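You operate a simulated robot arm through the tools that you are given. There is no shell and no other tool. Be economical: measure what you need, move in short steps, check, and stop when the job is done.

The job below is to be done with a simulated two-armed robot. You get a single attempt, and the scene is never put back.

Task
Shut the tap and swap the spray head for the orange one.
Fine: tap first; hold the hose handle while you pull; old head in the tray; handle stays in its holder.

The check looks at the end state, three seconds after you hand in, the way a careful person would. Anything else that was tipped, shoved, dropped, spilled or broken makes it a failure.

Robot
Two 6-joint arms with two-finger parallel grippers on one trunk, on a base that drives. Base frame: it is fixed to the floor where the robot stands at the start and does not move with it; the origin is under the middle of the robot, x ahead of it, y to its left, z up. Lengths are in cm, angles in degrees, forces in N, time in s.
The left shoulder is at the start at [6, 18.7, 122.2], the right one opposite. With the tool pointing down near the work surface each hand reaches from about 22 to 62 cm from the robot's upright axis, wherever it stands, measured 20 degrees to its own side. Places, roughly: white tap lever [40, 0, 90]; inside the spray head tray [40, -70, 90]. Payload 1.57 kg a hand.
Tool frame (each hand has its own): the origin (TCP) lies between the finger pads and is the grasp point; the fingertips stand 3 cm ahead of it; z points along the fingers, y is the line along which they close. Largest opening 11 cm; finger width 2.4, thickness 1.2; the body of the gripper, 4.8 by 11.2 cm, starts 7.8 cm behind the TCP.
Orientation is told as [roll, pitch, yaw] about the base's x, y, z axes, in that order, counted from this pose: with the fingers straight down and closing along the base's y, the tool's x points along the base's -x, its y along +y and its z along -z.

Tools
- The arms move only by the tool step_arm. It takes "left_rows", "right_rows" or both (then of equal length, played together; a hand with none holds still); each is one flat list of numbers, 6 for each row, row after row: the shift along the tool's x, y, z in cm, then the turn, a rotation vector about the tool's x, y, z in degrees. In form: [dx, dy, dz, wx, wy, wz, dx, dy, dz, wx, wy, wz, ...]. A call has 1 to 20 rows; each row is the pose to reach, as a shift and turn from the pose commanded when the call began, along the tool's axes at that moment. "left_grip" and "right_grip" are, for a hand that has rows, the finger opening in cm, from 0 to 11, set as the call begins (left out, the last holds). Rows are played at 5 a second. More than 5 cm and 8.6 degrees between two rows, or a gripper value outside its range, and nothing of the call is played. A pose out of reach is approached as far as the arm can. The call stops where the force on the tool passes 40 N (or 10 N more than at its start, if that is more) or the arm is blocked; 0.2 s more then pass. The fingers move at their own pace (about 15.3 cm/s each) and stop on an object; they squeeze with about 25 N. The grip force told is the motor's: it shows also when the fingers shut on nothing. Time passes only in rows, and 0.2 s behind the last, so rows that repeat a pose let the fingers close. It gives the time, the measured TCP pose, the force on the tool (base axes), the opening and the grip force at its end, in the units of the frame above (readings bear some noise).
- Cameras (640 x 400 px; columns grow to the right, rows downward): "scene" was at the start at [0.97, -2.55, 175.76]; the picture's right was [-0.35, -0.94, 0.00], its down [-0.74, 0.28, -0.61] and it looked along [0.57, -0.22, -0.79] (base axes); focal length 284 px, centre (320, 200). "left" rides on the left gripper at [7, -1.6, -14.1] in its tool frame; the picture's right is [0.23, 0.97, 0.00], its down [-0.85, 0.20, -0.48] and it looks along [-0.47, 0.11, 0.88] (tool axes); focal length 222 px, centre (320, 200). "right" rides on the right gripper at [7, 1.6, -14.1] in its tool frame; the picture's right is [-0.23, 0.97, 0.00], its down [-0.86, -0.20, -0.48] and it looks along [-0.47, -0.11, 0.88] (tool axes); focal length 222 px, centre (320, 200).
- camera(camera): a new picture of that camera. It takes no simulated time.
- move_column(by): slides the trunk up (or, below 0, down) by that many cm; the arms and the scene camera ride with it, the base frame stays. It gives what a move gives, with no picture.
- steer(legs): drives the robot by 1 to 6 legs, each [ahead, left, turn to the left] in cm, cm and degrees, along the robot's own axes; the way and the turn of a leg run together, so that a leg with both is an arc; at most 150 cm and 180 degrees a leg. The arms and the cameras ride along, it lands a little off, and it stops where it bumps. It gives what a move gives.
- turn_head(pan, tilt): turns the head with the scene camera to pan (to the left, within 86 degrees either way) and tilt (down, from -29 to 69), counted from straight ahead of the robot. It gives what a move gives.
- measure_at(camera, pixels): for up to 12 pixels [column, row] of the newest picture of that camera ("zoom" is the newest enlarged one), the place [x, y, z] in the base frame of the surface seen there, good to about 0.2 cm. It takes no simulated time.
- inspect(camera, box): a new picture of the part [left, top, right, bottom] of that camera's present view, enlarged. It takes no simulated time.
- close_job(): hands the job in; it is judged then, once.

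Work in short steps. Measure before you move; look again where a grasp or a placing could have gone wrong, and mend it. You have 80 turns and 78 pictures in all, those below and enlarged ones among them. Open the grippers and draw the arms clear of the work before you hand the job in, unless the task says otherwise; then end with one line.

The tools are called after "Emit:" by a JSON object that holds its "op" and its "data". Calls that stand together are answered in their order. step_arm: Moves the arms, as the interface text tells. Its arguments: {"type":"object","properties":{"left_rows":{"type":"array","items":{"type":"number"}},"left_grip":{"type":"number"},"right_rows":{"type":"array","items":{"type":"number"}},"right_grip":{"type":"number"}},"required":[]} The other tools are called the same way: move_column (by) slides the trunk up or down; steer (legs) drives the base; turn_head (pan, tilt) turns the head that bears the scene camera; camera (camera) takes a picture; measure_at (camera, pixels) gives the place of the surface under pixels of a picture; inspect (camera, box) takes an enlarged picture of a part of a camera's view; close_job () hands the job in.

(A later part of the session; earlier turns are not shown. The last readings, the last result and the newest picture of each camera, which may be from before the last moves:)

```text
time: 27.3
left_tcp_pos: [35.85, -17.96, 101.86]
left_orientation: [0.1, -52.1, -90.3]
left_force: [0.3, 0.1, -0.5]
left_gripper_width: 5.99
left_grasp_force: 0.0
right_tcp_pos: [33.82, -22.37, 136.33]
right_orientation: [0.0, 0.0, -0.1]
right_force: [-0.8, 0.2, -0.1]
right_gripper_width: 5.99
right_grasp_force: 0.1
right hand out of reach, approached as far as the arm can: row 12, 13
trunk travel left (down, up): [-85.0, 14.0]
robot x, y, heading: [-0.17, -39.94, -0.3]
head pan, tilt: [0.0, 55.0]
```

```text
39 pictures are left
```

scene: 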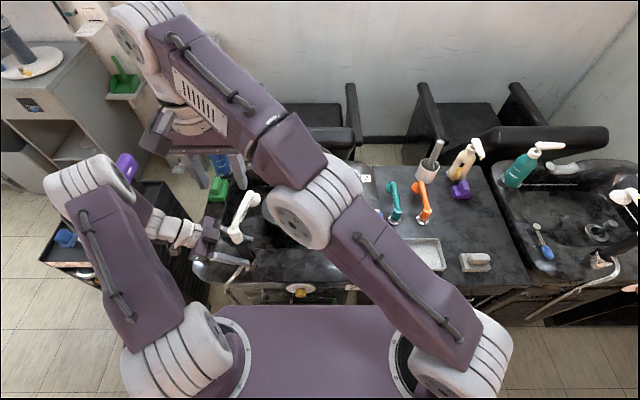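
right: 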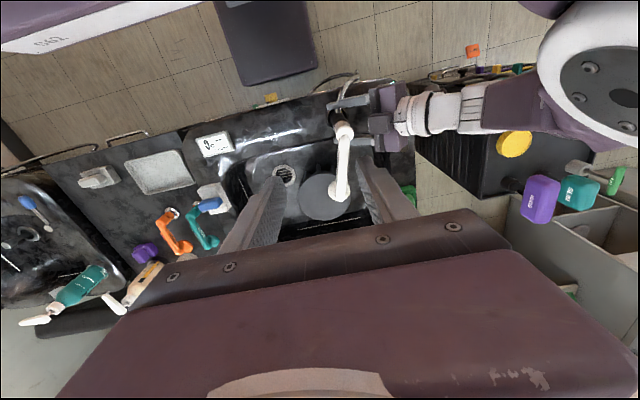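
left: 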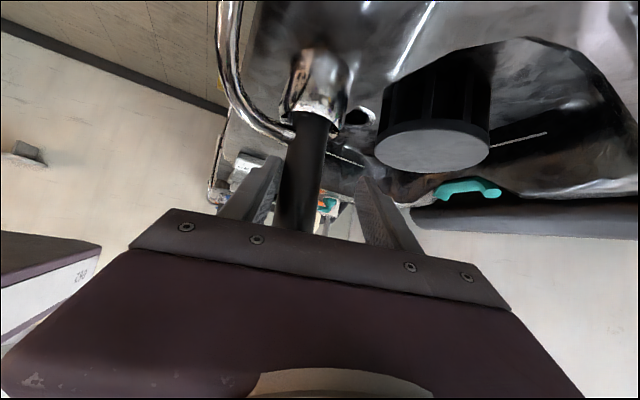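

Height limits the reach; I lower the right hand to z≈124, where it should reach y=-18 (tips at 121, head top at 115.6).

Emit:
{"op": "step_arm", "data": {"right_rows": [0, 0, 4, 0, 0, 0, 0, 0, 8, 0, 0, 0, 0, 0, 12, 0, 0, 0, 0, 0, 14, 0, 0, 0]}}

Emit:
{"op": "inspect", "data": {"camera": "right", "box": [200, 40, 480, 260]}}

Emit:
{"op": "measure_at", "data": {"camera": "zoom", "pixels": [[320, 130], [320, 110], [320, 160]]}}

```text
time: 28.3
left_tcp_pos: [35.88, -17.66, 101.69]
left_orientation: [0.0, -51.9, -90.1]
left_force: [-0.7, -0.2, -0.2]
left_gripper_width: 6.01
left_grasp_force: 0.0
right_tcp_pos: [33.93, -22.27, 122.28]
right_orientation: [-0.1, 0.0, -0.3]
right_force: [-0.4, 0.1, 0.4]
right_gripper_width: 6.0
right_grasp_force: 0.1
trunk travel left (down, up): [-85.0, 14.0]
robot x, y, heading: [-0.3, -40.12, -0.1]
head pan, tilt: [0.0, 55.0]
```

```text
1.82 times, centred on (340, 150) of right
```

zoom: 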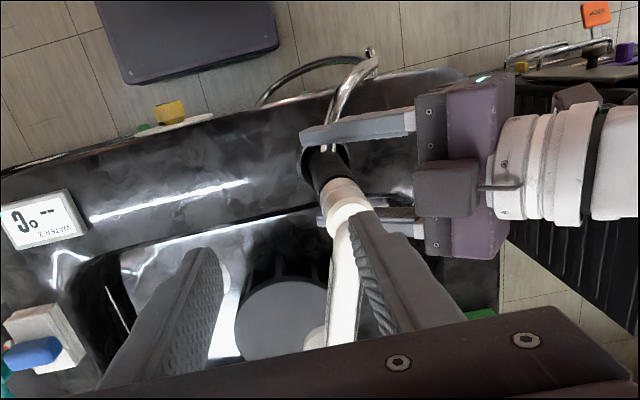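

```text
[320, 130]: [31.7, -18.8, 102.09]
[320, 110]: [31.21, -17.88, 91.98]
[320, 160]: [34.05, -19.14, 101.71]
```

The hand is at (33.9,-22.3,122.3). I shift to above the collar axis.

Emit:
{"op": "step_arm", "data": {"right_rows": [-1, 2.1, 0, 0, 0, 0, -1.9, 4.3, 0, 0, 0, 0]}}

Emit:
{"op": "inspect", "data": {"camera": "right", "box": [200, 40, 480, 260]}}

Emit:
{"op": "measure_at", "data": {"camera": "zoom", "pixels": [[345, 160], [360, 160], [320, 160], [335, 175], [320, 130], [330, 130]]}}

```text
time: 28.9
left_tcp_pos: [36.02, -17.78, 101.66]
left_orientation: [-0.1, -52.1, -90.1]
left_force: [-0.4, 0.1, -1.3]
left_gripper_width: 6.0
left_grasp_force: 0.0
right_tcp_pos: [36.08, -17.82, 122.31]
right_orientation: [-0.1, 0.1, -0.2]
right_force: [-0.5, 0.1, 0.1]
right_gripper_width: 5.99
right_grasp_force: 0.2
trunk travel left (down, up): [-85.0, 14.0]
robot x, y, heading: [0.02, -40.47, -0.1]
head pan, tilt: [0.0, 55.0]
```

```text
1.82 times, centred on (340, 150) of right
```

zoom: 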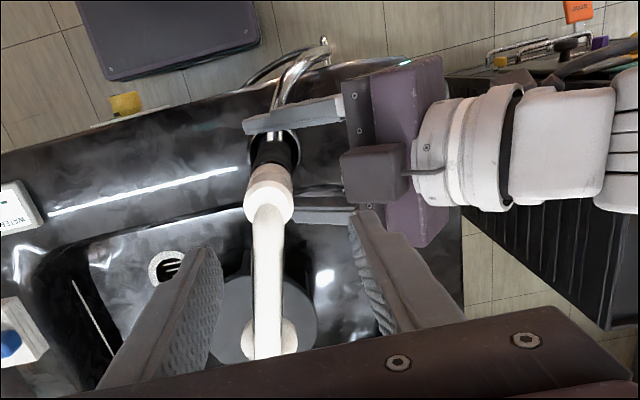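

```text
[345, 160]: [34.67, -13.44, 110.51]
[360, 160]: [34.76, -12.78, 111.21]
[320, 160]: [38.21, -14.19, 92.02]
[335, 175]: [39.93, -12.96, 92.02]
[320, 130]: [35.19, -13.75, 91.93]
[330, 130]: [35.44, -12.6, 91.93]
```

The box on the left gripper reaches up to about (34.7,-13.4,111), close to where the right +y finger comes down. I shift the left hand 1 cm along its x (out and down), then close it on the handle, and narrow the right fingers to 4.8.

Emit:
{"op": "step_arm", "data": {"left_rows": [0.5, -0.1, -0.1, 0, 0, 0, 1, -0.1, -0.2, 0, 0, 0, 1, -0.1, -0.2, 0, 0, 0]}}

Emit:
{"op": "step_arm", "data": {"left_rows": [0, 0, 0, 0, 0, 0, 0, 0, 0, 0, 0, 0, 0, 0, 0, 0, 0, 0], "left_grip": 0, "right_rows": [0, 0, 0, 0, 0, 0, 0.2, 0, 0, 0, 0, 0, 0.2, 0, 0, 0, 0, 0], "right_grip": 4.8}}

Emit:
{"op": "camera", "data": {"camera": "right"}}

Emit:
{"op": "measure_at", "data": {"camera": "right", "pixels": [[313, 140], [309, 148], [313, 128], [309, 160], [301, 158], [320, 135], [309, 136]]}}

```text
time: 29.7
left_tcp_pos: [35.82, -17.12, 101.05]
left_orientation: [0.0, -52.0, -90.2]
left_force: [0.3, 0.0, 0.1]
left_gripper_width: 5.99
left_grasp_force: 0.0
right_tcp_pos: [35.91, -18.02, 122.41]
right_orientation: [0.0, -0.1, -0.2]
right_force: [0.5, -0.5, 0.2]
right_gripper_width: 6.0
right_grasp_force: 0.1
trunk travel left (down, up): [-85.0, 14.0]
robot x, y, heading: [-0.05, -39.7, 0.0]
head pan, tilt: [0.0, 55.0]
```

```text
time: 30.5
left_tcp_pos: [35.6, -16.99, 101.11]
left_orientation: [-0.1, -52.0, -90.2]
left_force: [-4.5, -2.3, -1.2]
left_gripper_width: 3.11
left_grasp_force: 24.8
right_tcp_pos: [35.61, -17.95, 122.43]
right_orientation: [0.0, 0.0, -0.2]
right_force: [-0.8, -0.9, 0.4]
right_gripper_width: 4.8
right_grasp_force: 0.0
trunk travel left (down, up): [-85.0, 14.0]
robot x, y, heading: [-0.1, -39.7, -0.0]
head pan, tilt: [0.0, 55.0]
```

```text
36 pictures are left
```

right: 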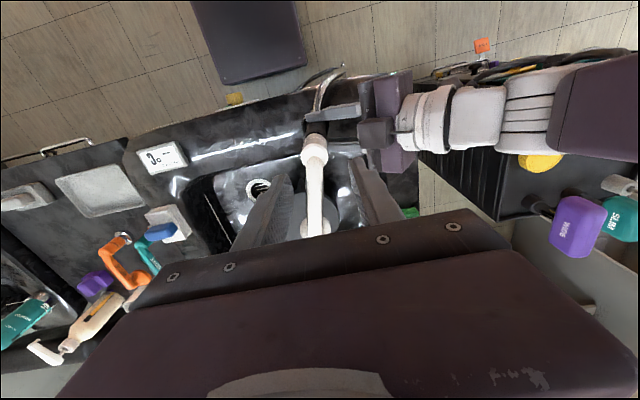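

```text
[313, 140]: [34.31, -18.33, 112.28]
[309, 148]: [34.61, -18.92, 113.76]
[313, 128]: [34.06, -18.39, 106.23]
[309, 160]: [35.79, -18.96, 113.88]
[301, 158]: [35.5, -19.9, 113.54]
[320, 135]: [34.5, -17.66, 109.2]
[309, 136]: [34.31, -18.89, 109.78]
```

The left hand holds the handle (3.1 cm, 25 N). The collar centre is about (35.7,-18.3); I descend the right hand around it to z≈113, still open.

Emit:
{"op": "step_arm", "data": {"right_rows": [0, -0.35, 3, 0, 0, 0, 0, -0.35, 6, 0, 0, 0, 0, -0.35, 8, 0, 0, 0, 0, -0.35, 9.6, 0, 0, 0]}}

Emit:
{"op": "inspect", "data": {"camera": "right", "box": [220, 60, 460, 230]}}

Emit:
{"op": "inspect", "data": {"camera": "left", "box": [140, 60, 480, 270]}}

```text
time: 31.5
left_tcp_pos: [35.7, -17.0, 101.1]
left_orientation: [-0.1, -52.0, -90.1]
left_force: [-7.9, -2.8, -1.1]
left_gripper_width: 3.1
left_grasp_force: 24.5
right_tcp_pos: [35.67, -18.31, 112.74]
right_orientation: [0.1, -0.1, -0.2]
right_force: [0.0, -0.6, 0.7]
right_gripper_width: 4.8
right_grasp_force: 0.0
trunk travel left (down, up): [-85.0, 14.0]
robot x, y, heading: [0.17, -39.91, -0.2]
head pan, tilt: [0.0, 55.0]
```

```text
2.35 times, centred on (340, 145) of right
```

zoom: 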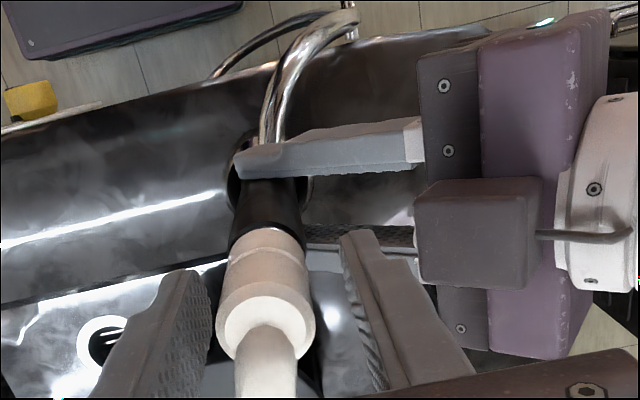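

```text
1.88 times, centred on (310, 165) of left
```

zoom: 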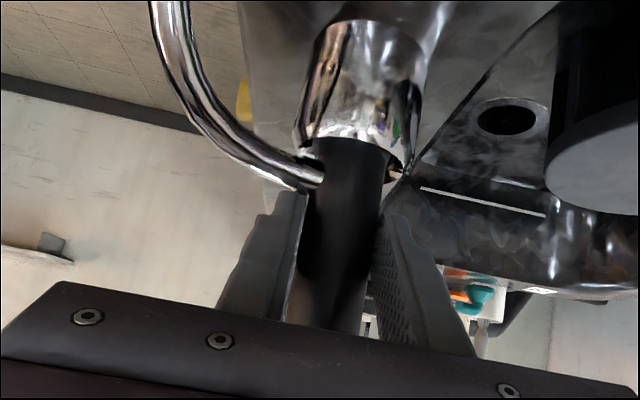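

The collar is centred between the right fingers. I close the right hand on it.

Emit:
{"op": "step_arm", "data": {"right_rows": [0, 0, 0, 0, 0, 0, 0, 0, 0, 0, 0, 0, 0, 0, 0, 0, 0, 0], "right_grip": 0}}

Emit:
{"op": "inspect", "data": {"camera": "right", "box": [220, 60, 460, 230]}}

```text
time: 32.3
left_tcp_pos: [35.74, -17.08, 101.17]
left_orientation: [0.1, -52.0, -90.1]
left_force: [-9.1, 7.0, 0.2]
left_gripper_width: 3.11
left_grasp_force: 24.3
right_tcp_pos: [35.56, -18.49, 112.88]
right_orientation: [-0.1, -0.1, -0.2]
right_force: [1.0, -9.6, -0.8]
right_gripper_width: 2.82
right_grasp_force: 25.1
trunk travel left (down, up): [-85.0, 14.0]
robot x, y, heading: [0.18, -40.15, -0.2]
head pan, tilt: [0.0, 55.0]
```

```text
2.35 times, centred on (340, 145) of right
```

zoom: 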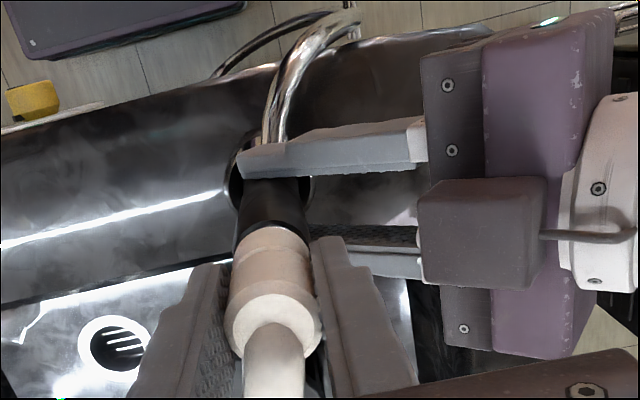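

Both hands hold firmly. I pull the head straight up in small steps.

Emit:
{"op": "step_arm", "data": {"right_rows": [0, 0, -0.4, 0, 0, 0, 0, 0, -0.8, 0, 0, 0, 0, 0, -1.2, 0, 0, 0, 0, 0, -1.8, 0, 0, 0, 0, 0, -2.5, 0, 0, 0]}}

Emit:
{"op": "inspect", "data": {"camera": "right", "box": [220, 60, 460, 230]}}

```text
time: 33.5
left_tcp_pos: [35.67, -17.03, 101.0]
left_orientation: [0.1, -52.0, -90.2]
left_force: [-6.5, -2.1, 0.7]
left_gripper_width: 3.06
left_grasp_force: 24.9
right_tcp_pos: [35.52, -18.36, 115.27]
right_orientation: [0.0, 0.0, -0.3]
right_force: [0.1, 0.6, -0.3]
right_gripper_width: 2.8
right_grasp_force: 25.1
trunk travel left (down, up): [-85.0, 14.0]
robot x, y, heading: [-0.06, -39.78, -0.3]
head pan, tilt: [0.0, 55.0]
```

```text
2.35 times, centred on (340, 145) of right
```

zoom: 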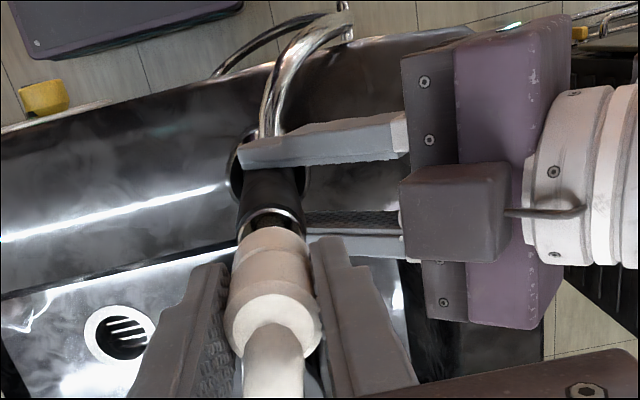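

The head has come off; the handle's chrome spigot shows and no load remains. I lift further and look.

Emit:
{"op": "step_arm", "data": {"right_rows": [0, 0, -2.5, 0, 0, 0, 0, 0, -5, 0, 0, 0, 0, 0, -7, 0, 0, 0]}}

Emit:
{"op": "inspect", "data": {"camera": "right", "box": [220, 60, 460, 230]}}

Emit:
{"op": "inspect", "data": {"camera": "left", "box": [140, 60, 480, 270]}}

Emit:
{"op": "measure_at", "data": {"camera": "right", "pixels": [[322, 140], [322, 145], [322, 150], [315, 140]]}}

```text
time: 34.3
left_tcp_pos: [35.62, -17.04, 101.15]
left_orientation: [0.1, -52.0, -90.3]
left_force: [-6.9, -2.5, -0.1]
left_gripper_width: 3.09
left_grasp_force: 25.2
right_tcp_pos: [35.56, -18.35, 122.39]
right_orientation: [0.0, -0.1, -0.3]
right_force: [-0.2, -0.5, -1.0]
right_gripper_width: 2.79
right_grasp_force: 25.1
trunk travel left (down, up): [-85.0, 14.0]
robot x, y, heading: [-0.22, -40.16, -0.2]
head pan, tilt: [0.0, 55.0]
```

```text
2.35 times, centred on (340, 145) of right
```

zoom: 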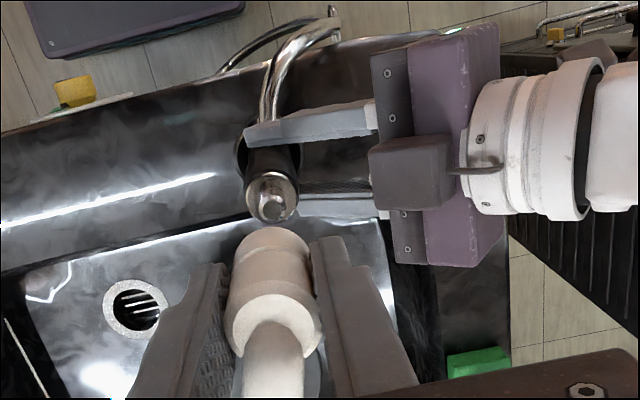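

```text
1.88 times, centred on (310, 165) of left
```

zoom: 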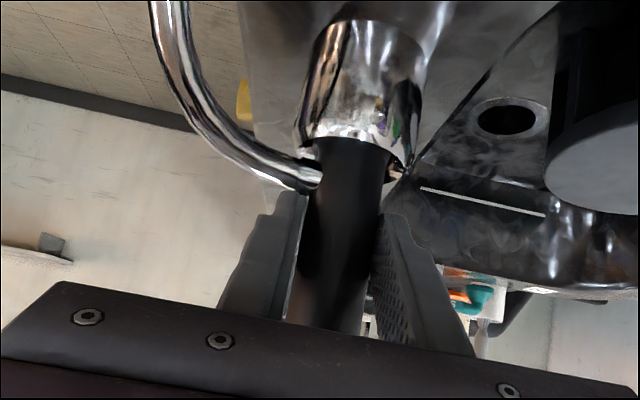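

```text
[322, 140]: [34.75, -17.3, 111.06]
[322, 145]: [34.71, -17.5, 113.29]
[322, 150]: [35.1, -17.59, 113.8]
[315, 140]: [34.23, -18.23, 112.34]
```

The head is off cleanly and the handle stays put with the left hand still holding it. I carry the head to above the tray, turning it by yaw +90 so it fits lengthwise (collar at y≈-77).

Emit:
{"op": "step_arm", "data": {"right_rows": [0, -4.5, 0, 0, 0, 0, 0, -9, 0, 0, 0, 0, 0, -13.5, 0, 0, 0, 0, -0.4, -17.6, 0, 0, 0, -8.2, -0.8, -21.8, 0.5, 0, 0, -16.4, -1.2, -25.9, 1, 0, 0, -24.5, -1.6, -30, 2, 0, 0, -32.7, -2, -34.1, 3, 0, 0, -40.9, -2.4, -38.3, 4, 0, 0, -49.1, -2.8, -42.4, 5, 0, 0, -57.3, -3.2, -46.5, 6, 0, 0, -65.5, -3.6, -50.6, 7, 0, 0, -73.6, -4, -54.8, 8, 0, 0, -81.8, -4.4, -58.9, 9, 0, 0, -90]}}

Emit:
{"op": "camera", "data": {"camera": "scene"}}

Emit:
{"op": "camera", "data": {"camera": "right"}}

```text
time: 37.3
left_tcp_pos: [35.71, -17.28, 101.13]
left_orientation: [0.1, -51.8, -90.2]
left_force: [-7.1, 0.6, 1.3]
left_gripper_width: 3.08
left_grasp_force: 25.1
right_tcp_pos: [39.82, -77.46, 113.28]
right_orientation: [-0.1, 0.0, 89.8]
right_force: [0.0, 0.1, 0.7]
right_gripper_width: 2.79
right_grasp_force: 25.1
trunk travel left (down, up): [-85.0, 14.0]
robot x, y, heading: [0.13, -39.88, -0.2]
head pan, tilt: [0.0, 55.0]
```

```text
29 pictures are left
```

scene: 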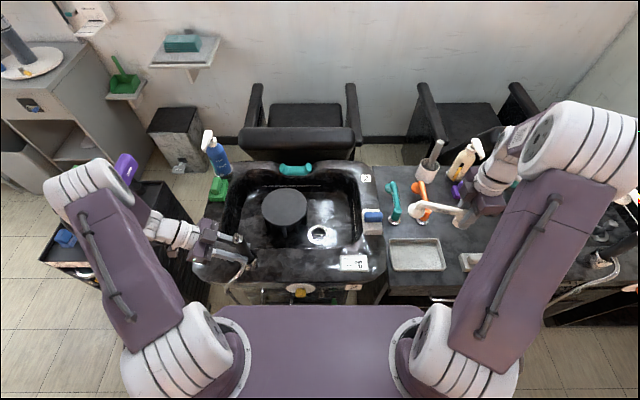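

```text
28 pictures are left
```

right: 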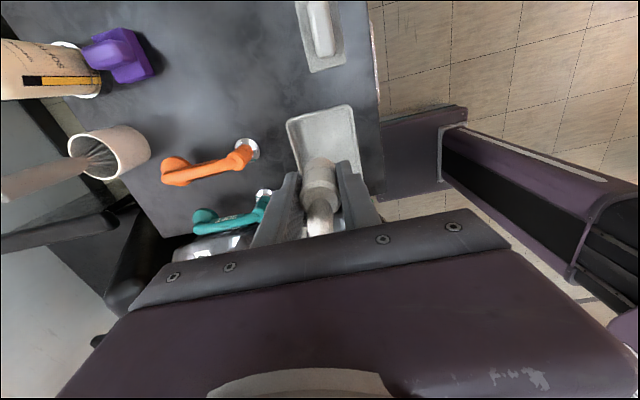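

The head hangs over the tray, correctly oriented. I check its real extents against the tray rim before lowering.

Emit:
{"op": "inspect", "data": {"camera": "scene", "box": [370, 170, 490, 280]}}

Emit:
{"op": "measure_at", "data": {"camera": "zoom", "pixels": [[150, 105], [143, 115], [150, 145], [140, 130], [160, 120], [200, 130], [270, 140], [300, 160], [110, 260], [110, 340], [270, 260], [265, 330]]}}

```text
3.64 times, centred on (430, 225) of scene
```

zoom: 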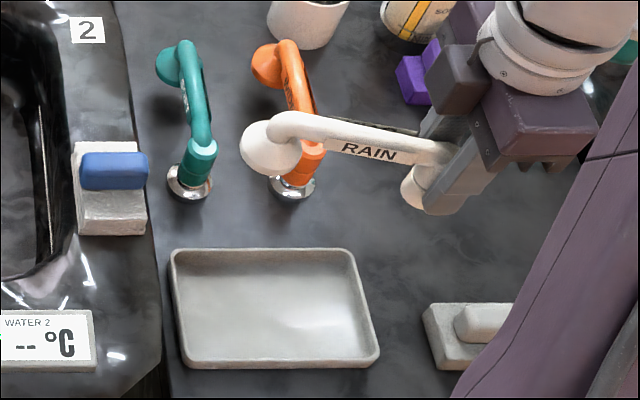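

```text
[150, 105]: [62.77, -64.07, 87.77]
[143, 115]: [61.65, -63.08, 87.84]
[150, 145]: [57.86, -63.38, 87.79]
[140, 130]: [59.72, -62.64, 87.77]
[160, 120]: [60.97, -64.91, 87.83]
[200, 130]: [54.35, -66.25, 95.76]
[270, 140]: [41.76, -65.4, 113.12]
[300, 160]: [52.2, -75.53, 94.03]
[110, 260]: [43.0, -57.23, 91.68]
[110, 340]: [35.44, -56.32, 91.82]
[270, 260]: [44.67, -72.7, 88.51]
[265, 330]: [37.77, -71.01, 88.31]
```

I measure the nozzle end and the collar in this zoom.

Emit:
{"op": "measure_at", "data": {"camera": "zoom", "pixels": [[245, 150], [250, 165], [270, 172], [290, 165], [285, 118], [412, 195], [430, 205], [178, 300], [362, 300], [270, 275], [270, 352], [440, 150]]}}

```text
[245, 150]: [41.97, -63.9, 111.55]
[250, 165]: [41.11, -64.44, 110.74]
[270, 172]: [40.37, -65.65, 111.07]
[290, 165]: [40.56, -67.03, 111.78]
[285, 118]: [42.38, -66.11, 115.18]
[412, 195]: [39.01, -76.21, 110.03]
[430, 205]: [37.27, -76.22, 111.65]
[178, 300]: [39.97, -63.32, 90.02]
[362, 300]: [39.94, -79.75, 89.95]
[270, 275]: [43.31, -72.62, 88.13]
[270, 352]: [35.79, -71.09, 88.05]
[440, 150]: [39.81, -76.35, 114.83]
```

The head is about 15.3 cm long, so it must go slightly diagonally (20°), with the collar at about (37.8,-77.3). I turn and lower to z≈99 first.

Emit:
{"op": "step_arm", "data": {"right_rows": [0, 0.7, 2, 0, 0, 6.7, 0, 1.4, 5, 0, 0, 13.4, 0, 2.05, 8, 0, 0, 20, 0, 2.05, 11, 0, 0, 20, 0, 2.05, 14, 0, 0, 20]}}

Emit:
{"op": "inspect", "data": {"camera": "scene", "box": [370, 170, 490, 280]}}

Emit:
{"op": "inspect", "data": {"camera": "right", "box": [220, 60, 460, 230]}}

```text
time: 38.5
left_tcp_pos: [35.61, -17.12, 101.16]
left_orientation: [0.1, -52.0, -90.2]
left_force: [-7.4, -0.9, 1.3]
left_gripper_width: 3.05
left_grasp_force: 25.0
right_tcp_pos: [37.94, -77.27, 99.32]
right_orientation: [-0.2, 0.0, 69.8]
right_force: [0.9, 0.5, 0.4]
right_gripper_width: 2.8
right_grasp_force: 25.1
trunk travel left (down, up): [-85.0, 14.0]
robot x, y, heading: [-0.09, -39.79, -0.1]
head pan, tilt: [0.0, 55.0]
```

```text
3.64 times, centred on (430, 225) of scene
```

zoom: 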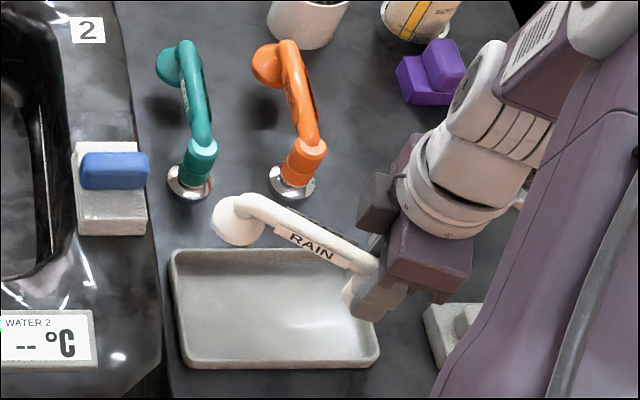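

```text
2.35 times, centred on (340, 145) of right
```

zoom: 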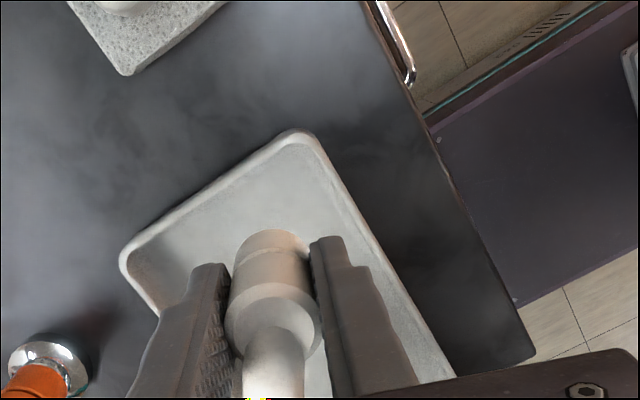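

The clearance looks good. I measure the nozzle and collar once more before the final lowering.

Emit:
{"op": "measure_at", "data": {"camera": "scene", "pixels": [[402, 226], [406, 236], [412, 236], [408, 224], [446, 257], [450, 262], [472, 255]]}}

Emit:
{"op": "step_arm", "data": {"right_rows": [0, 0, 2.5, 0, 0, 0, 0, 0, 4.5, 0, 0, 0, 0, 0, 5.5, 0, 0, 0]}}

Emit:
{"op": "inspect", "data": {"camera": "scene", "box": [370, 170, 490, 280]}}

Emit:
{"op": "measure_at", "data": {"camera": "zoom", "pixels": [[205, 260], [215, 275], [230, 285], [245, 275], [340, 330], [375, 320], [345, 310], [178, 300]]}}

```text
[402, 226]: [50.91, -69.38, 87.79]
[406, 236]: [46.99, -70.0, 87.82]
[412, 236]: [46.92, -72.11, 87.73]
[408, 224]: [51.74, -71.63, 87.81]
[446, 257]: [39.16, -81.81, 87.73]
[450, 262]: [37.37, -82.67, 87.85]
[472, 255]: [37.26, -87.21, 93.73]
```

```text
time: 39.3
left_tcp_pos: [35.61, -17.08, 101.22]
left_orientation: [0.1, -52.0, -90.2]
left_force: [-7.6, -1.0, 1.5]
left_gripper_width: 3.02
left_grasp_force: 25.3
right_tcp_pos: [37.73, -77.26, 93.84]
right_orientation: [-0.1, 0.0, 69.8]
right_force: [0.1, 0.4, -1.2]
right_gripper_width: 2.79
right_grasp_force: 24.7
trunk travel left (down, up): [-85.0, 14.0]
robot x, y, heading: [-0.03, -39.66, -0.2]
head pan, tilt: [0.0, 55.0]
```

```text
3.64 times, centred on (430, 225) of scene
```

zoom: 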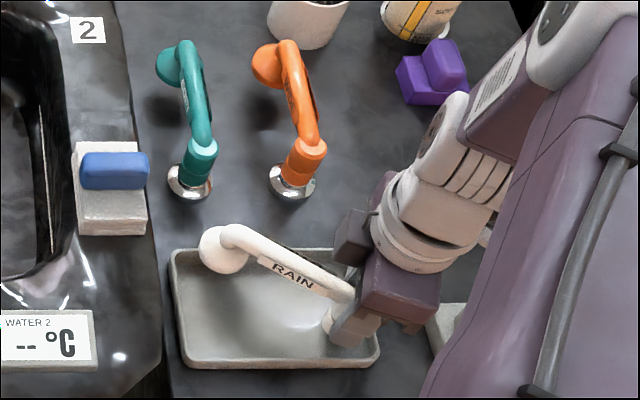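

```text
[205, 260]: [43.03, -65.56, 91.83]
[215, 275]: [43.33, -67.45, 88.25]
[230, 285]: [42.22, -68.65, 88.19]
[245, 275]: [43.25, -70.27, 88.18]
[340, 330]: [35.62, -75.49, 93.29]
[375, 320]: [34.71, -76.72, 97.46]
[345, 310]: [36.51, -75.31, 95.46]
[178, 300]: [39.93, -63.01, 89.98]
```

I check the nozzle edges relative to the far rim (x≈44.3).

Emit:
{"op": "measure_at", "data": {"camera": "zoom", "pixels": [[201, 245], [210, 265], [225, 270], [240, 262], [215, 230], [230, 228], [330, 315], [350, 290]]}}

```text
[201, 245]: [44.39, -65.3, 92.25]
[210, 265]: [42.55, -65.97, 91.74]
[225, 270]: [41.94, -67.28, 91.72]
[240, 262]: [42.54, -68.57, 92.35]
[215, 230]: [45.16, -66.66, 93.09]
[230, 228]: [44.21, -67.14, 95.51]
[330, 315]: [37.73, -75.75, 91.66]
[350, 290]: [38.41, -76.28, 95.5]
```

The nozzle edge would overlap the far rim by about 1 cm. I turn the hand back by 7°, lower 0.6 cm, and check.

Emit:
{"op": "step_arm", "data": {"right_rows": [0, 0, 0, 0, 0, -3.5, 0, 0, 0, 0, 0, -7, 0, 0, 0.6, 0, 0, -7]}}

Emit:
{"op": "inspect", "data": {"camera": "scene", "box": [370, 170, 490, 280]}}

Emit:
{"op": "measure_at", "data": {"camera": "zoom", "pixels": [[198, 262], [203, 258], [210, 280], [225, 283], [240, 272], [210, 245], [225, 242], [330, 325]]}}

```text
time: 40.1
left_tcp_pos: [35.65, -17.08, 101.07]
left_orientation: [0.0, -52.0, -90.2]
left_force: [-7.4, -1.4, 1.3]
left_gripper_width: 3.05
left_grasp_force: 24.9
right_tcp_pos: [37.85, -77.23, 93.09]
right_orientation: [-0.2, 0.0, 76.9]
right_force: [0.2, 0.2, -0.5]
right_gripper_width: 2.78
right_grasp_force: 25.2
trunk travel left (down, up): [-85.0, 14.0]
robot x, y, heading: [0.22, -39.86, -0.3]
head pan, tilt: [0.0, 55.0]
```

```text
3.64 times, centred on (430, 225) of scene
```

zoom: 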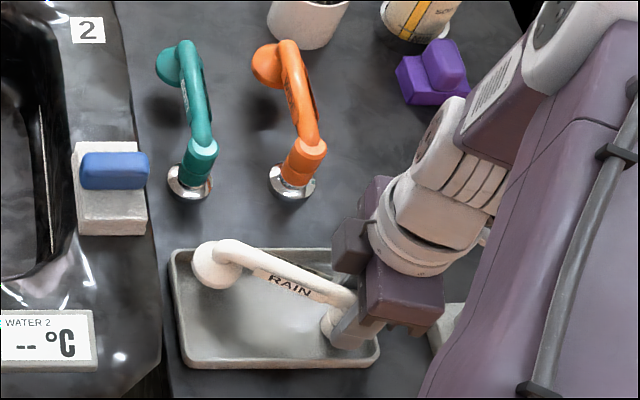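

```text
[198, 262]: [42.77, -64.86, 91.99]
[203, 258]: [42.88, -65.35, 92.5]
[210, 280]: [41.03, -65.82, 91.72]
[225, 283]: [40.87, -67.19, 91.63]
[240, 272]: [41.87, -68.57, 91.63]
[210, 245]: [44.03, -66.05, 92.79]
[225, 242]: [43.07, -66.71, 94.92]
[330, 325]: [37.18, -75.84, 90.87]
```

It is now inside the tray outline. I open to 4.4 and wait for it to settle.

Emit:
{"op": "step_arm", "data": {"right_rows": [0, 0, 0, 0, 0, 0, 0, 0, 0, 0, 0, 0, 0, 0, 0, 0, 0, 0, 0, 0, 0, 0, 0, 0], "right_grip": 4.4}}

Emit:
{"op": "step_arm", "data": {"right_rows": [0, 0, -2, 0, 0, 0, 0, 0, -5, 0, 0, 0, 0, 0, -10, 0, 0, 0, 0, 0, -15, 0, 0, 0]}}

Emit:
{"op": "inspect", "data": {"camera": "scene", "box": [370, 170, 490, 280]}}

```text
time: 41.1
left_tcp_pos: [35.77, -17.03, 101.12]
left_orientation: [0.1, -52.0, -90.3]
left_force: [-7.2, -2.8, -0.5]
left_gripper_width: 3.08
left_grasp_force: 24.6
right_tcp_pos: [37.79, -77.26, 93.16]
right_orientation: [-0.2, -0.1, 76.8]
right_force: [-0.5, -0.3, 1.5]
right_gripper_width: 4.41
right_grasp_force: 0.0
trunk travel left (down, up): [-85.0, 14.0]
robot x, y, heading: [-0.04, -39.51, -0.2]
head pan, tilt: [0.0, 55.0]
```

```text
time: 42.1
left_tcp_pos: [35.61, -16.98, 101.08]
left_orientation: [0.2, -52.0, -90.3]
left_force: [-8.0, -2.1, -0.3]
left_gripper_width: 3.03
left_grasp_force: 24.7
right_tcp_pos: [37.57, -77.29, 108.36]
right_orientation: [-0.1, 0.0, 76.8]
right_force: [-0.1, -0.3, 0.0]
right_gripper_width: 4.41
right_grasp_force: 0.0
trunk travel left (down, up): [-85.0, 14.0]
robot x, y, heading: [0.04, -40.07, -0.3]
head pan, tilt: [0.0, 55.0]
```

```text
3.64 times, centred on (430, 225) of scene
```

zoom: 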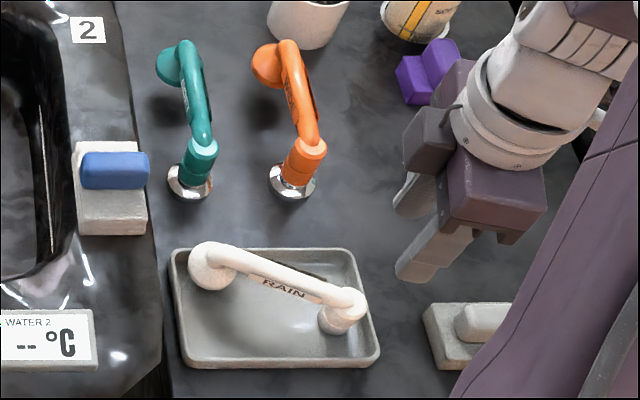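

The old head rests inside the tray. Now I measure the orange collar precisely.

Emit:
{"op": "measure_at", "data": {"camera": "zoom", "pixels": [[305, 160], [291, 160], [320, 162], [300, 176], [285, 172], [312, 176], [308, 147], [295, 147], [322, 148], [298, 100], [300, 190], [313, 182]]}}

Emit:
{"op": "inspect", "data": {"camera": "scene", "box": [430, 175, 470, 235]}}

```text
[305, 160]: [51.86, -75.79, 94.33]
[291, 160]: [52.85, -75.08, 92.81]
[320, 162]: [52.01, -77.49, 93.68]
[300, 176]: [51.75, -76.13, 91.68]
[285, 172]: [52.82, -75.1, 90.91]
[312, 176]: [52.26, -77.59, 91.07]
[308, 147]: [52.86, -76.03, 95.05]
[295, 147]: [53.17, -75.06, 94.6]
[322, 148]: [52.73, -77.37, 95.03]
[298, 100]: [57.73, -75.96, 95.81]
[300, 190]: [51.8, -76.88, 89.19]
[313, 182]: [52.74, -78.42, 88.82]
```

```text
6.67 times, centred on (450, 205) of scene
```

zoom: 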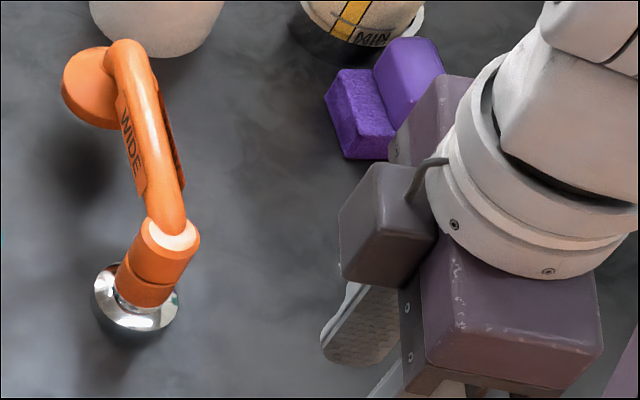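

The orange collar's axis is about (53.2,-76.3), z 90.2–95. I turn the right hand back to yaw 0 and bring it above it at z≈110.

Emit:
{"op": "step_arm", "data": {"right_rows": [-0.45, -1.5, -0.4, 0, 0, 7.7, -0.9, -3, -0.8, 0, 0, 15.4, -1.36, -4.5, -1.2, 0, 0, 23, -1.8, -6, -1.6, 0, 0, 30.7, -2.26, -7.5, -2, 0, 0, 38.4, -2.7, -9, -2, 0, 0, 46, -3.17, -10.5, -2, 0, 0, 53.8, -3.6, -12, -2, 0, 0, 61.4, -4.1, -13.5, -2, 0, 0, 69, -4.53, -14.97, -2, 0, 0, 76.8], "right_grip": 5}}

Emit:
{"op": "inspect", "data": {"camera": "right", "box": [200, 40, 480, 240]}}

Emit:
{"op": "measure_at", "data": {"camera": "zoom", "pixels": [[280, 190], [290, 190], [300, 190], [280, 170], [290, 210], [280, 230]]}}

```text
time: 44.3
left_tcp_pos: [35.56, -17.09, 101.13]
left_orientation: [0.0, -52.1, -90.2]
left_force: [-8.5, -1.9, 0.6]
left_gripper_width: 3.01
left_grasp_force: 25.5
right_tcp_pos: [53.42, -76.25, 110.34]
right_orientation: [0.0, 0.0, -0.2]
right_force: [0.4, 0.5, 0.4]
right_gripper_width: 5.02
right_grasp_force: 0.0
trunk travel left (down, up): [-85.0, 14.0]
robot x, y, heading: [-0.2, -39.82, -0.2]
head pan, tilt: [0.0, 55.0]
```

```text
2.00 times, centred on (340, 140) of right
```

zoom: 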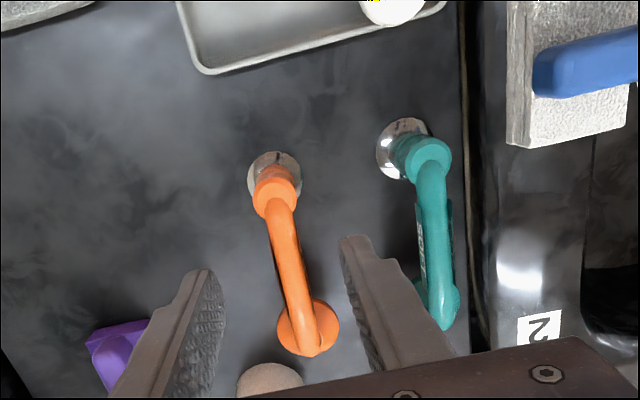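

```text
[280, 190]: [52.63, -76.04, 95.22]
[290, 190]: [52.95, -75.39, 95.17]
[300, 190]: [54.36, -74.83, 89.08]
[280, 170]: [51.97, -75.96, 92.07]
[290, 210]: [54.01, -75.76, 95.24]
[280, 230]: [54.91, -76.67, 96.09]
```

I measure the collar's edges in this closer view for accurate centring.

Emit:
{"op": "measure_at", "data": {"camera": "zoom", "pixels": [[257, 195], [296, 190], [260, 205], [277, 182], [277, 175], [277, 215], [285, 250], [310, 345], [300, 320], [354, 250]]}}

```text
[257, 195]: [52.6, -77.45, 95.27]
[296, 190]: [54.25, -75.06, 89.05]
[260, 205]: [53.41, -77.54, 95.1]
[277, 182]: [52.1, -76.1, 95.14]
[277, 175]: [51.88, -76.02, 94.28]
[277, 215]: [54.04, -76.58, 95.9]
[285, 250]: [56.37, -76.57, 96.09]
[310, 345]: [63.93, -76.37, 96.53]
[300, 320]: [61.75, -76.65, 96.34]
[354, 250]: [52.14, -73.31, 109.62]
```

Collar centre ≈(53.4,-76.4); the hand is aligned. I descend to z≈94.4 (tips at 91.4) and look.

Emit:
{"op": "step_arm", "data": {"right_rows": [0, -0.1, 4, 0, 0, 0, 0, -0.1, 8, 0, 0, 0, 0, -0.1, 12, 0, 0, 0, 0, -0.1, 14, 0, 0, 0, 0, -0.1, 15.9, 0, 0, 0]}}

Emit:
{"op": "step_arm", "data": {"right_rows": [0, 0, 0, 0, 0, 0, 0, 0, 0, 0, 0, 0, 0, 0, 0, 0, 0, 0], "right_grip": 0}}

Emit:
{"op": "inspect", "data": {"camera": "right", "box": [220, 60, 460, 230]}}

```text
time: 45.5
left_tcp_pos: [35.54, -17.07, 101.19]
left_orientation: [0.1, -52.0, -90.3]
left_force: [-7.4, -2.7, 0.1]
left_gripper_width: 3.0
left_grasp_force: 25.2
right_tcp_pos: [53.43, -76.36, 94.35]
right_orientation: [0.0, -0.1, 0.0]
right_force: [0.6, 0.2, -0.3]
right_gripper_width: 5.01
right_grasp_force: 0.0
trunk travel left (down, up): [-85.0, 14.0]
robot x, y, heading: [-0.09, -40.19, -0.0]
head pan, tilt: [0.0, 55.0]
```

```text
time: 46.3
left_tcp_pos: [35.64, -17.15, 101.08]
left_orientation: [0.2, -51.9, -90.3]
left_force: [-8.4, 3.2, -0.3]
left_gripper_width: 3.03
left_grasp_force: 25.0
right_tcp_pos: [53.23, -76.39, 94.43]
right_orientation: [0.0, -0.1, 0.0]
right_force: [0.0, -7.8, -2.3]
right_gripper_width: 2.82
right_grasp_force: 24.9
trunk travel left (down, up): [-85.0, 14.0]
robot x, y, heading: [-0.16, -40.11, -0.1]
head pan, tilt: [0.0, 55.0]
```

```text
2.35 times, centred on (340, 145) of right
```

zoom: 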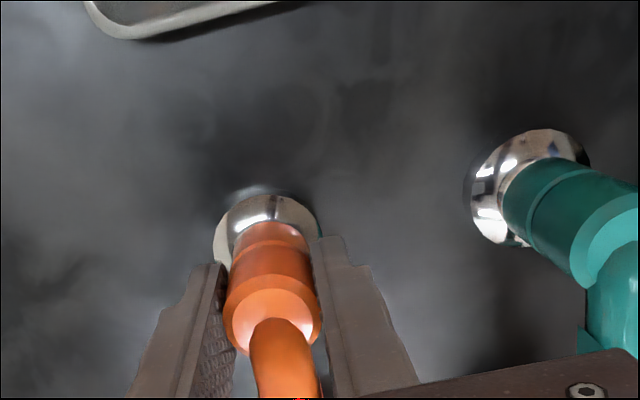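

Gripped at 2.8 cm, the same as the old one. I lift straight up off the peg.

Emit:
{"op": "step_arm", "data": {"right_rows": [0, 0, -0.5, 0, 0, 0, 0, 0, -1, 0, 0, 0, 0, 0, -2, 0, 0, 0, 0, 0, -4, 0, 0, 0, 0, 0, -8, 0, 0, 0, 0, 0, -12, 0, 0, 0, 0, 0, -16, 0, 0, 0, 0, 0, -20, 0, 0, 0, 0, 0, -24, 0, 0, 0]}}

Emit:
{"op": "inspect", "data": {"camera": "right", "box": [220, 60, 460, 230]}}

```text
time: 48.3
left_tcp_pos: [35.69, -17.04, 101.08]
left_orientation: [0.1, -51.9, -90.3]
left_force: [-8.3, -3.2, -0.2]
left_gripper_width: 3.05
left_grasp_force: 24.4
right_tcp_pos: [53.36, -76.31, 118.35]
right_orientation: [0.1, 0.0, 0.0]
right_force: [-0.2, -0.3, -0.2]
right_gripper_width: 2.84
right_grasp_force: 25.1
trunk travel left (down, up): [-85.0, 14.0]
robot x, y, heading: [0.12, -40.02, -0.1]
head pan, tilt: [0.0, 55.0]
```

```text
2.35 times, centred on (340, 145) of right
```

zoom: 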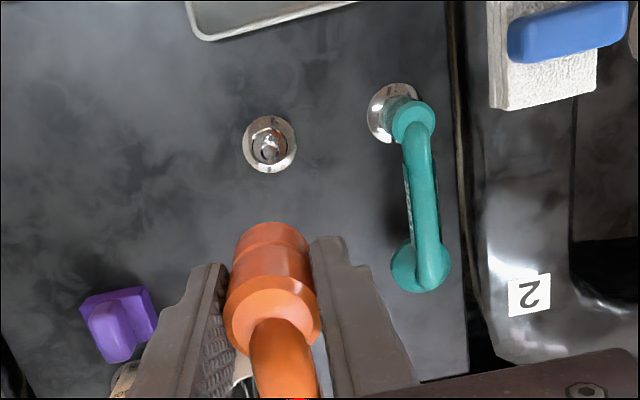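

The peg is bare and the orange head is held squarely. I retreat toward the robot first (away from the cup and brush), then carry it to y≈-30.

Emit:
{"op": "step_arm", "data": {"right_rows": [4.4, 0, -1, 0, 0, 0, 8.9, 0, -2, 0, 0, 0, 13.3, 0, -3, 0, 0, 0, 17.75, 0, -4, 0, 0, 0, 17.75, 4.8, -4, 0, 0, 0, 17.75, 9.6, -4, 0, 0, 0, 17.75, 14.4, -4, 0, 0, 0, 17.75, 19.2, -4, 0, 0, 0, 17.75, 24, -4, 0, 0, 0, 17.75, 28.8, -4, 0, 0, 0, 17.75, 33.6, -4, 0, 0, 0, 17.75, 38.4, -4, 0, 0, 0, 17.75, 43.2, -4, 0, 0, 0, 17.75, 48, -4, 0, 0, 0]}}

```text
time: 51.3
left_tcp_pos: [35.53, -16.93, 101.1]
left_orientation: [0.0, -52.1, -90.2]
left_force: [-8.4, -5.5, 2.6]
left_gripper_width: 2.98
left_grasp_force: 25.1
right_tcp_pos: [35.49, -28.17, 122.14]
right_orientation: [0.0, -0.1, -0.1]
right_force: [0.6, 0.8, -0.3]
right_gripper_width: 2.84
right_grasp_force: 25.4
trunk travel left (down, up): [-85.0, 14.0]
robot x, y, heading: [0.2, -39.72, -0.3]
head pan, tilt: [0.0, 55.0]
```

Now I move over the spigot to (35.55,-18.36,122.2), matching the pose at which the old head came off.

Emit:
{"op": "step_arm", "data": {"right_rows": [0, 4.9, 0, 0, 0, 0, 0, 9.8, 0, 0, 0, 0, 0, 9.8, 0, 0, 0, 0]}}

Emit:
{"op": "inspect", "data": {"camera": "right", "box": [220, 60, 460, 230]}}

```text
time: 52.1
left_tcp_pos: [35.66, -17.12, 101.11]
left_orientation: [0.2, -51.9, -90.3]
left_force: [-7.2, -3.5, -1.3]
left_gripper_width: 3.02
left_grasp_force: 24.7
right_tcp_pos: [35.29, -18.66, 122.28]
right_orientation: [-0.1, 0.1, 0.1]
right_force: [0.2, 0.8, -0.6]
right_gripper_width: 2.82
right_grasp_force: 25.1
trunk travel left (down, up): [-85.0, 14.0]
robot x, y, heading: [0.38, -39.91, -0.1]
head pan, tilt: [0.0, 55.0]
```

```text
2.35 times, centred on (340, 145) of right
```

zoom: 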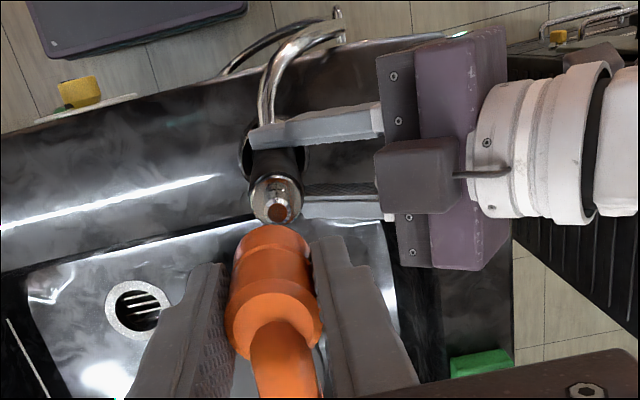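

Compared with the removal picture, the spigot sits about 6 px to the right, so I shift +0.3 in y and +0.2 in x, then descend to just around the spigot tip.

Emit:
{"op": "step_arm", "data": {"right_rows": [-0.2, 0.3, 0, 0, 0, 0, -0.2, 0.3, 2, 0, 0, 0, -0.2, 0.3, 4, 0, 0, 0]}}

Emit:
{"op": "inspect", "data": {"camera": "right", "box": [260, 90, 400, 190]}}

Emit:
{"op": "inspect", "data": {"camera": "scene", "box": [200, 160, 290, 250]}}

```text
time: 52.9
left_tcp_pos: [35.53, -17.02, 101.06]
left_orientation: [0.1, -52.0, -90.2]
left_force: [-7.6, -4.0, -0.1]
left_gripper_width: 3.0
left_grasp_force: 24.9
right_tcp_pos: [35.7, -18.25, 118.41]
right_orientation: [-0.1, -0.2, 0.0]
right_force: [-0.7, 0.3, 0.0]
right_gripper_width: 2.82
right_grasp_force: 24.7
trunk travel left (down, up): [-85.0, 14.0]
robot x, y, heading: [0.26, -40.14, -0.3]
head pan, tilt: [0.0, 55.0]
```

```text
4.00 times, centred on (330, 140) of right
```

zoom: 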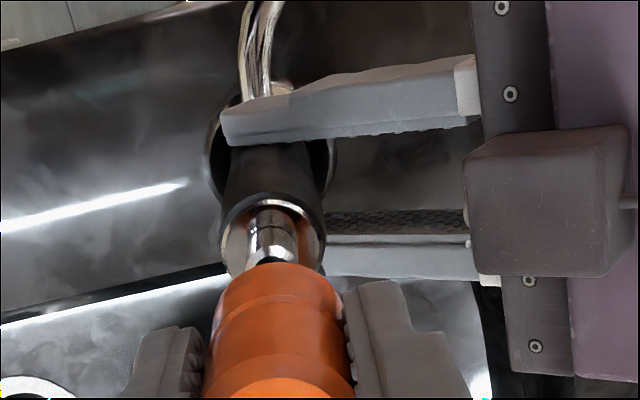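

```text
4.44 times, centred on (245, 205) of scene
```

zoom: 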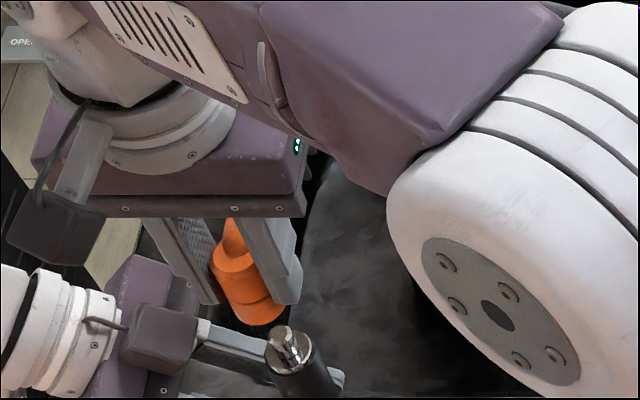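

The collar lines up with the spigot axis in both views. I push down slowly.

Emit:
{"op": "step_arm", "data": {"right_rows": [0, 0, 1, 0, 0, 0, 0, 0, 2, 0, 0, 0, 0, 0, 2.8, 0, 0, 0, 0, 0, 3.4, 0, 0, 0]}}

Emit:
{"op": "inspect", "data": {"camera": "right", "box": [260, 90, 400, 190]}}

```text
time: 53.9
left_tcp_pos: [35.67, -17.13, 101.07]
left_orientation: [0.1, -52.1, -90.2]
left_force: [-8.0, -4.2, 0.6]
left_gripper_width: 3.01
left_grasp_force: 25.0
right_tcp_pos: [35.76, -18.25, 114.97]
right_orientation: [0.0, -0.2, 0.0]
right_force: [0.5, -0.1, -1.2]
right_gripper_width: 2.84
right_grasp_force: 25.4
trunk travel left (down, up): [-85.0, 14.0]
robot x, y, heading: [-0.09, -39.46, -0.5]
head pan, tilt: [0.0, 55.0]
```

```text
4.00 times, centred on (330, 140) of right
```

zoom: 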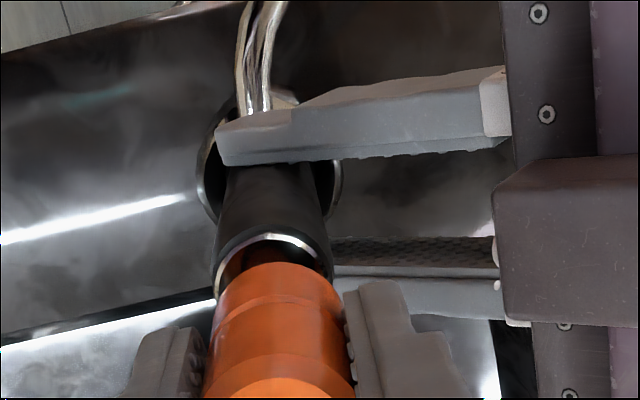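

No contact force and well aligned; I continue down to seat it.

Emit:
{"op": "step_arm", "data": {"right_rows": [0, 0, 0.5, 0, 0, 0, 0, 0, 1, 0, 0, 0, 0, 0, 1.4, 0, 0, 0, 0, 0, 1.8, 0, 0, 0]}}

Emit:
{"op": "inspect", "data": {"camera": "right", "box": [260, 90, 400, 190]}}

```text
time: 54.9
left_tcp_pos: [35.61, -17.03, 101.11]
left_orientation: [0.2, -52.0, -90.2]
left_force: [-9.0, -0.5, -0.2]
left_gripper_width: 3.01
left_grasp_force: 24.4
right_tcp_pos: [35.7, -18.42, 113.11]
right_orientation: [0.0, -0.1, -0.1]
right_force: [0.5, -3.8, 1.5]
right_gripper_width: 2.84
right_grasp_force: 25.0
trunk travel left (down, up): [-85.0, 14.0]
robot x, y, heading: [0.1, -40.13, -0.1]
head pan, tilt: [0.0, 55.0]
```

```text
4.00 times, centred on (330, 140) of right
```

zoom: 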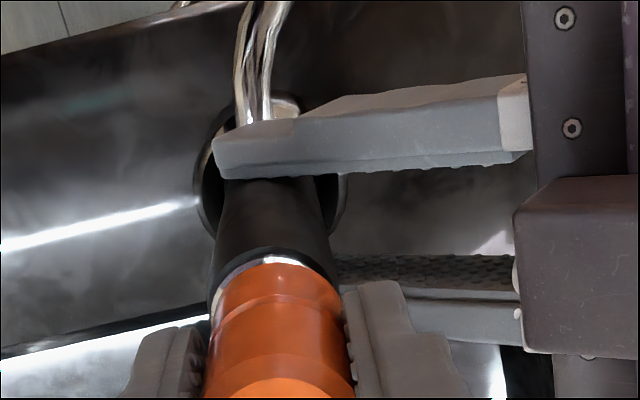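

A thin chrome rim still shows above the black, so it isn't fully seated. I press further in small steps; the force limit guards it.

Emit:
{"op": "step_arm", "data": {"right_rows": [0, 0, 0.3, 0, 0, 0, 0, 0, 0.5, 0, 0, 0, 0, 0, 0.7, 0, 0, 0]}}

Emit:
{"op": "inspect", "data": {"camera": "right", "box": [260, 90, 400, 190]}}

```text
time: 55.7
left_tcp_pos: [35.59, -17.05, 101.09]
left_orientation: [0.2, -51.8, -90.3]
left_force: [-7.1, 3.1, -4.0]
left_gripper_width: 3.03
left_grasp_force: 24.9
right_tcp_pos: [35.68, -18.33, 112.45]
right_orientation: [0.1, -0.2, 0.0]
right_force: [0.4, -4.1, 17.9]
right_gripper_width: 2.85
right_grasp_force: 25.4
trunk travel left (down, up): [-85.0, 14.0]
robot x, y, heading: [-0.08, -40.22, -0.1]
head pan, tilt: [0.0, 55.0]
```

```text
4.00 times, centred on (330, 140) of right
```

zoom: 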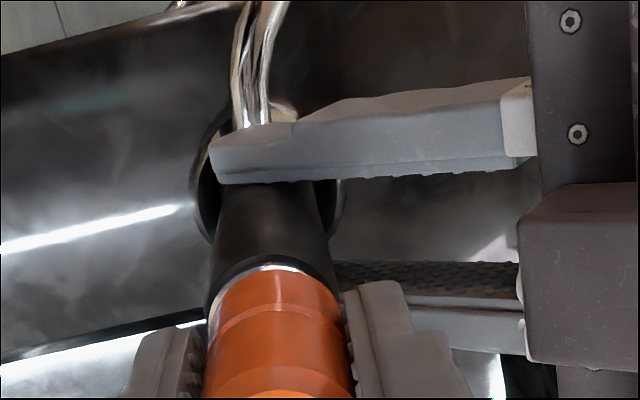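

Pressure is now 18 N. I press a little more to be sure it is fully home.

Emit:
{"op": "step_arm", "data": {"right_rows": [0, 0, 0.2, 0, 0, 0, 0, 0, 0.4, 0, 0, 0, 0, 0, 0.4, 0, 0, 0]}}

Emit:
{"op": "inspect", "data": {"camera": "right", "box": [260, 90, 400, 190]}}

```text
time: 56.5
left_tcp_pos: [35.66, -17.06, 101.21]
left_orientation: [0.1, -52.0, -90.3]
left_force: [-5.3, 3.6, -2.9]
left_gripper_width: 3.02
left_grasp_force: 25.4
right_tcp_pos: [35.66, -18.35, 112.03]
right_orientation: [0.0, -0.2, 0.0]
right_force: [0.0, -4.7, 17.4]
right_gripper_width: 2.82
right_grasp_force: 25.1
trunk travel left (down, up): [-85.0, 14.0]
robot x, y, heading: [0.15, -39.81, -0.3]
head pan, tilt: [0.0, 55.0]
```

```text
4.00 times, centred on (330, 140) of right
```

zoom: 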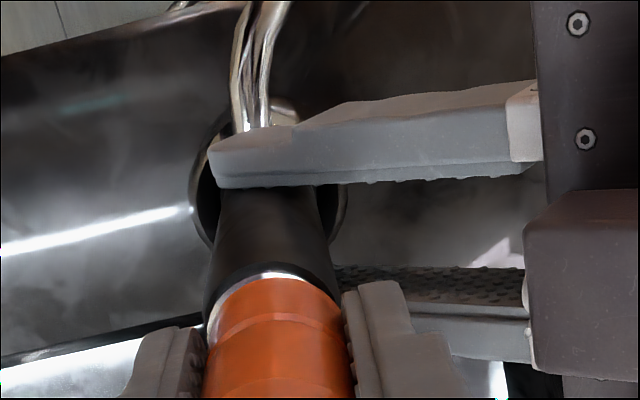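

The force stays at 17 N, so the fingers may be slipping along the collar. I measure the gap between the orange collar and the black handle.

Emit:
{"op": "measure_at", "data": {"camera": "zoom", "pixels": [[270, 285], [270, 276], [268, 268], [265, 258], [225, 305], [212, 315], [275, 320], [280, 375]]}}

Emit:
{"op": "inspect", "data": {"camera": "right", "box": [300, 140, 350, 180]}}

```text
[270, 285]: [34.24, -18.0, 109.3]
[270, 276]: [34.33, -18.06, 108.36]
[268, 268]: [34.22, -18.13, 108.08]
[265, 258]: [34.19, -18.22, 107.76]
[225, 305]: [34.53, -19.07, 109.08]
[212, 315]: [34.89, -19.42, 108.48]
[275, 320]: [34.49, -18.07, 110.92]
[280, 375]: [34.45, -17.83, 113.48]
```

```text
10.00 times, centred on (325, 160) of right
```

zoom: 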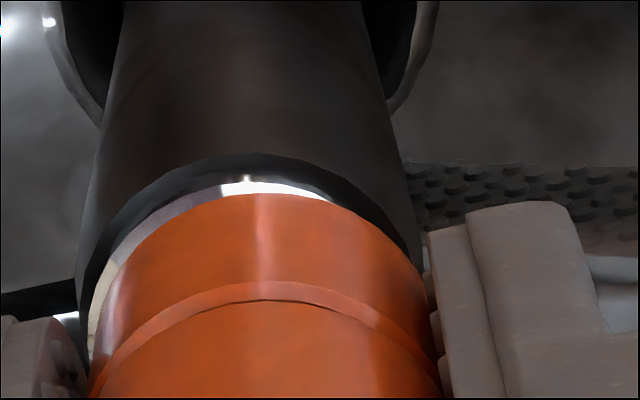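

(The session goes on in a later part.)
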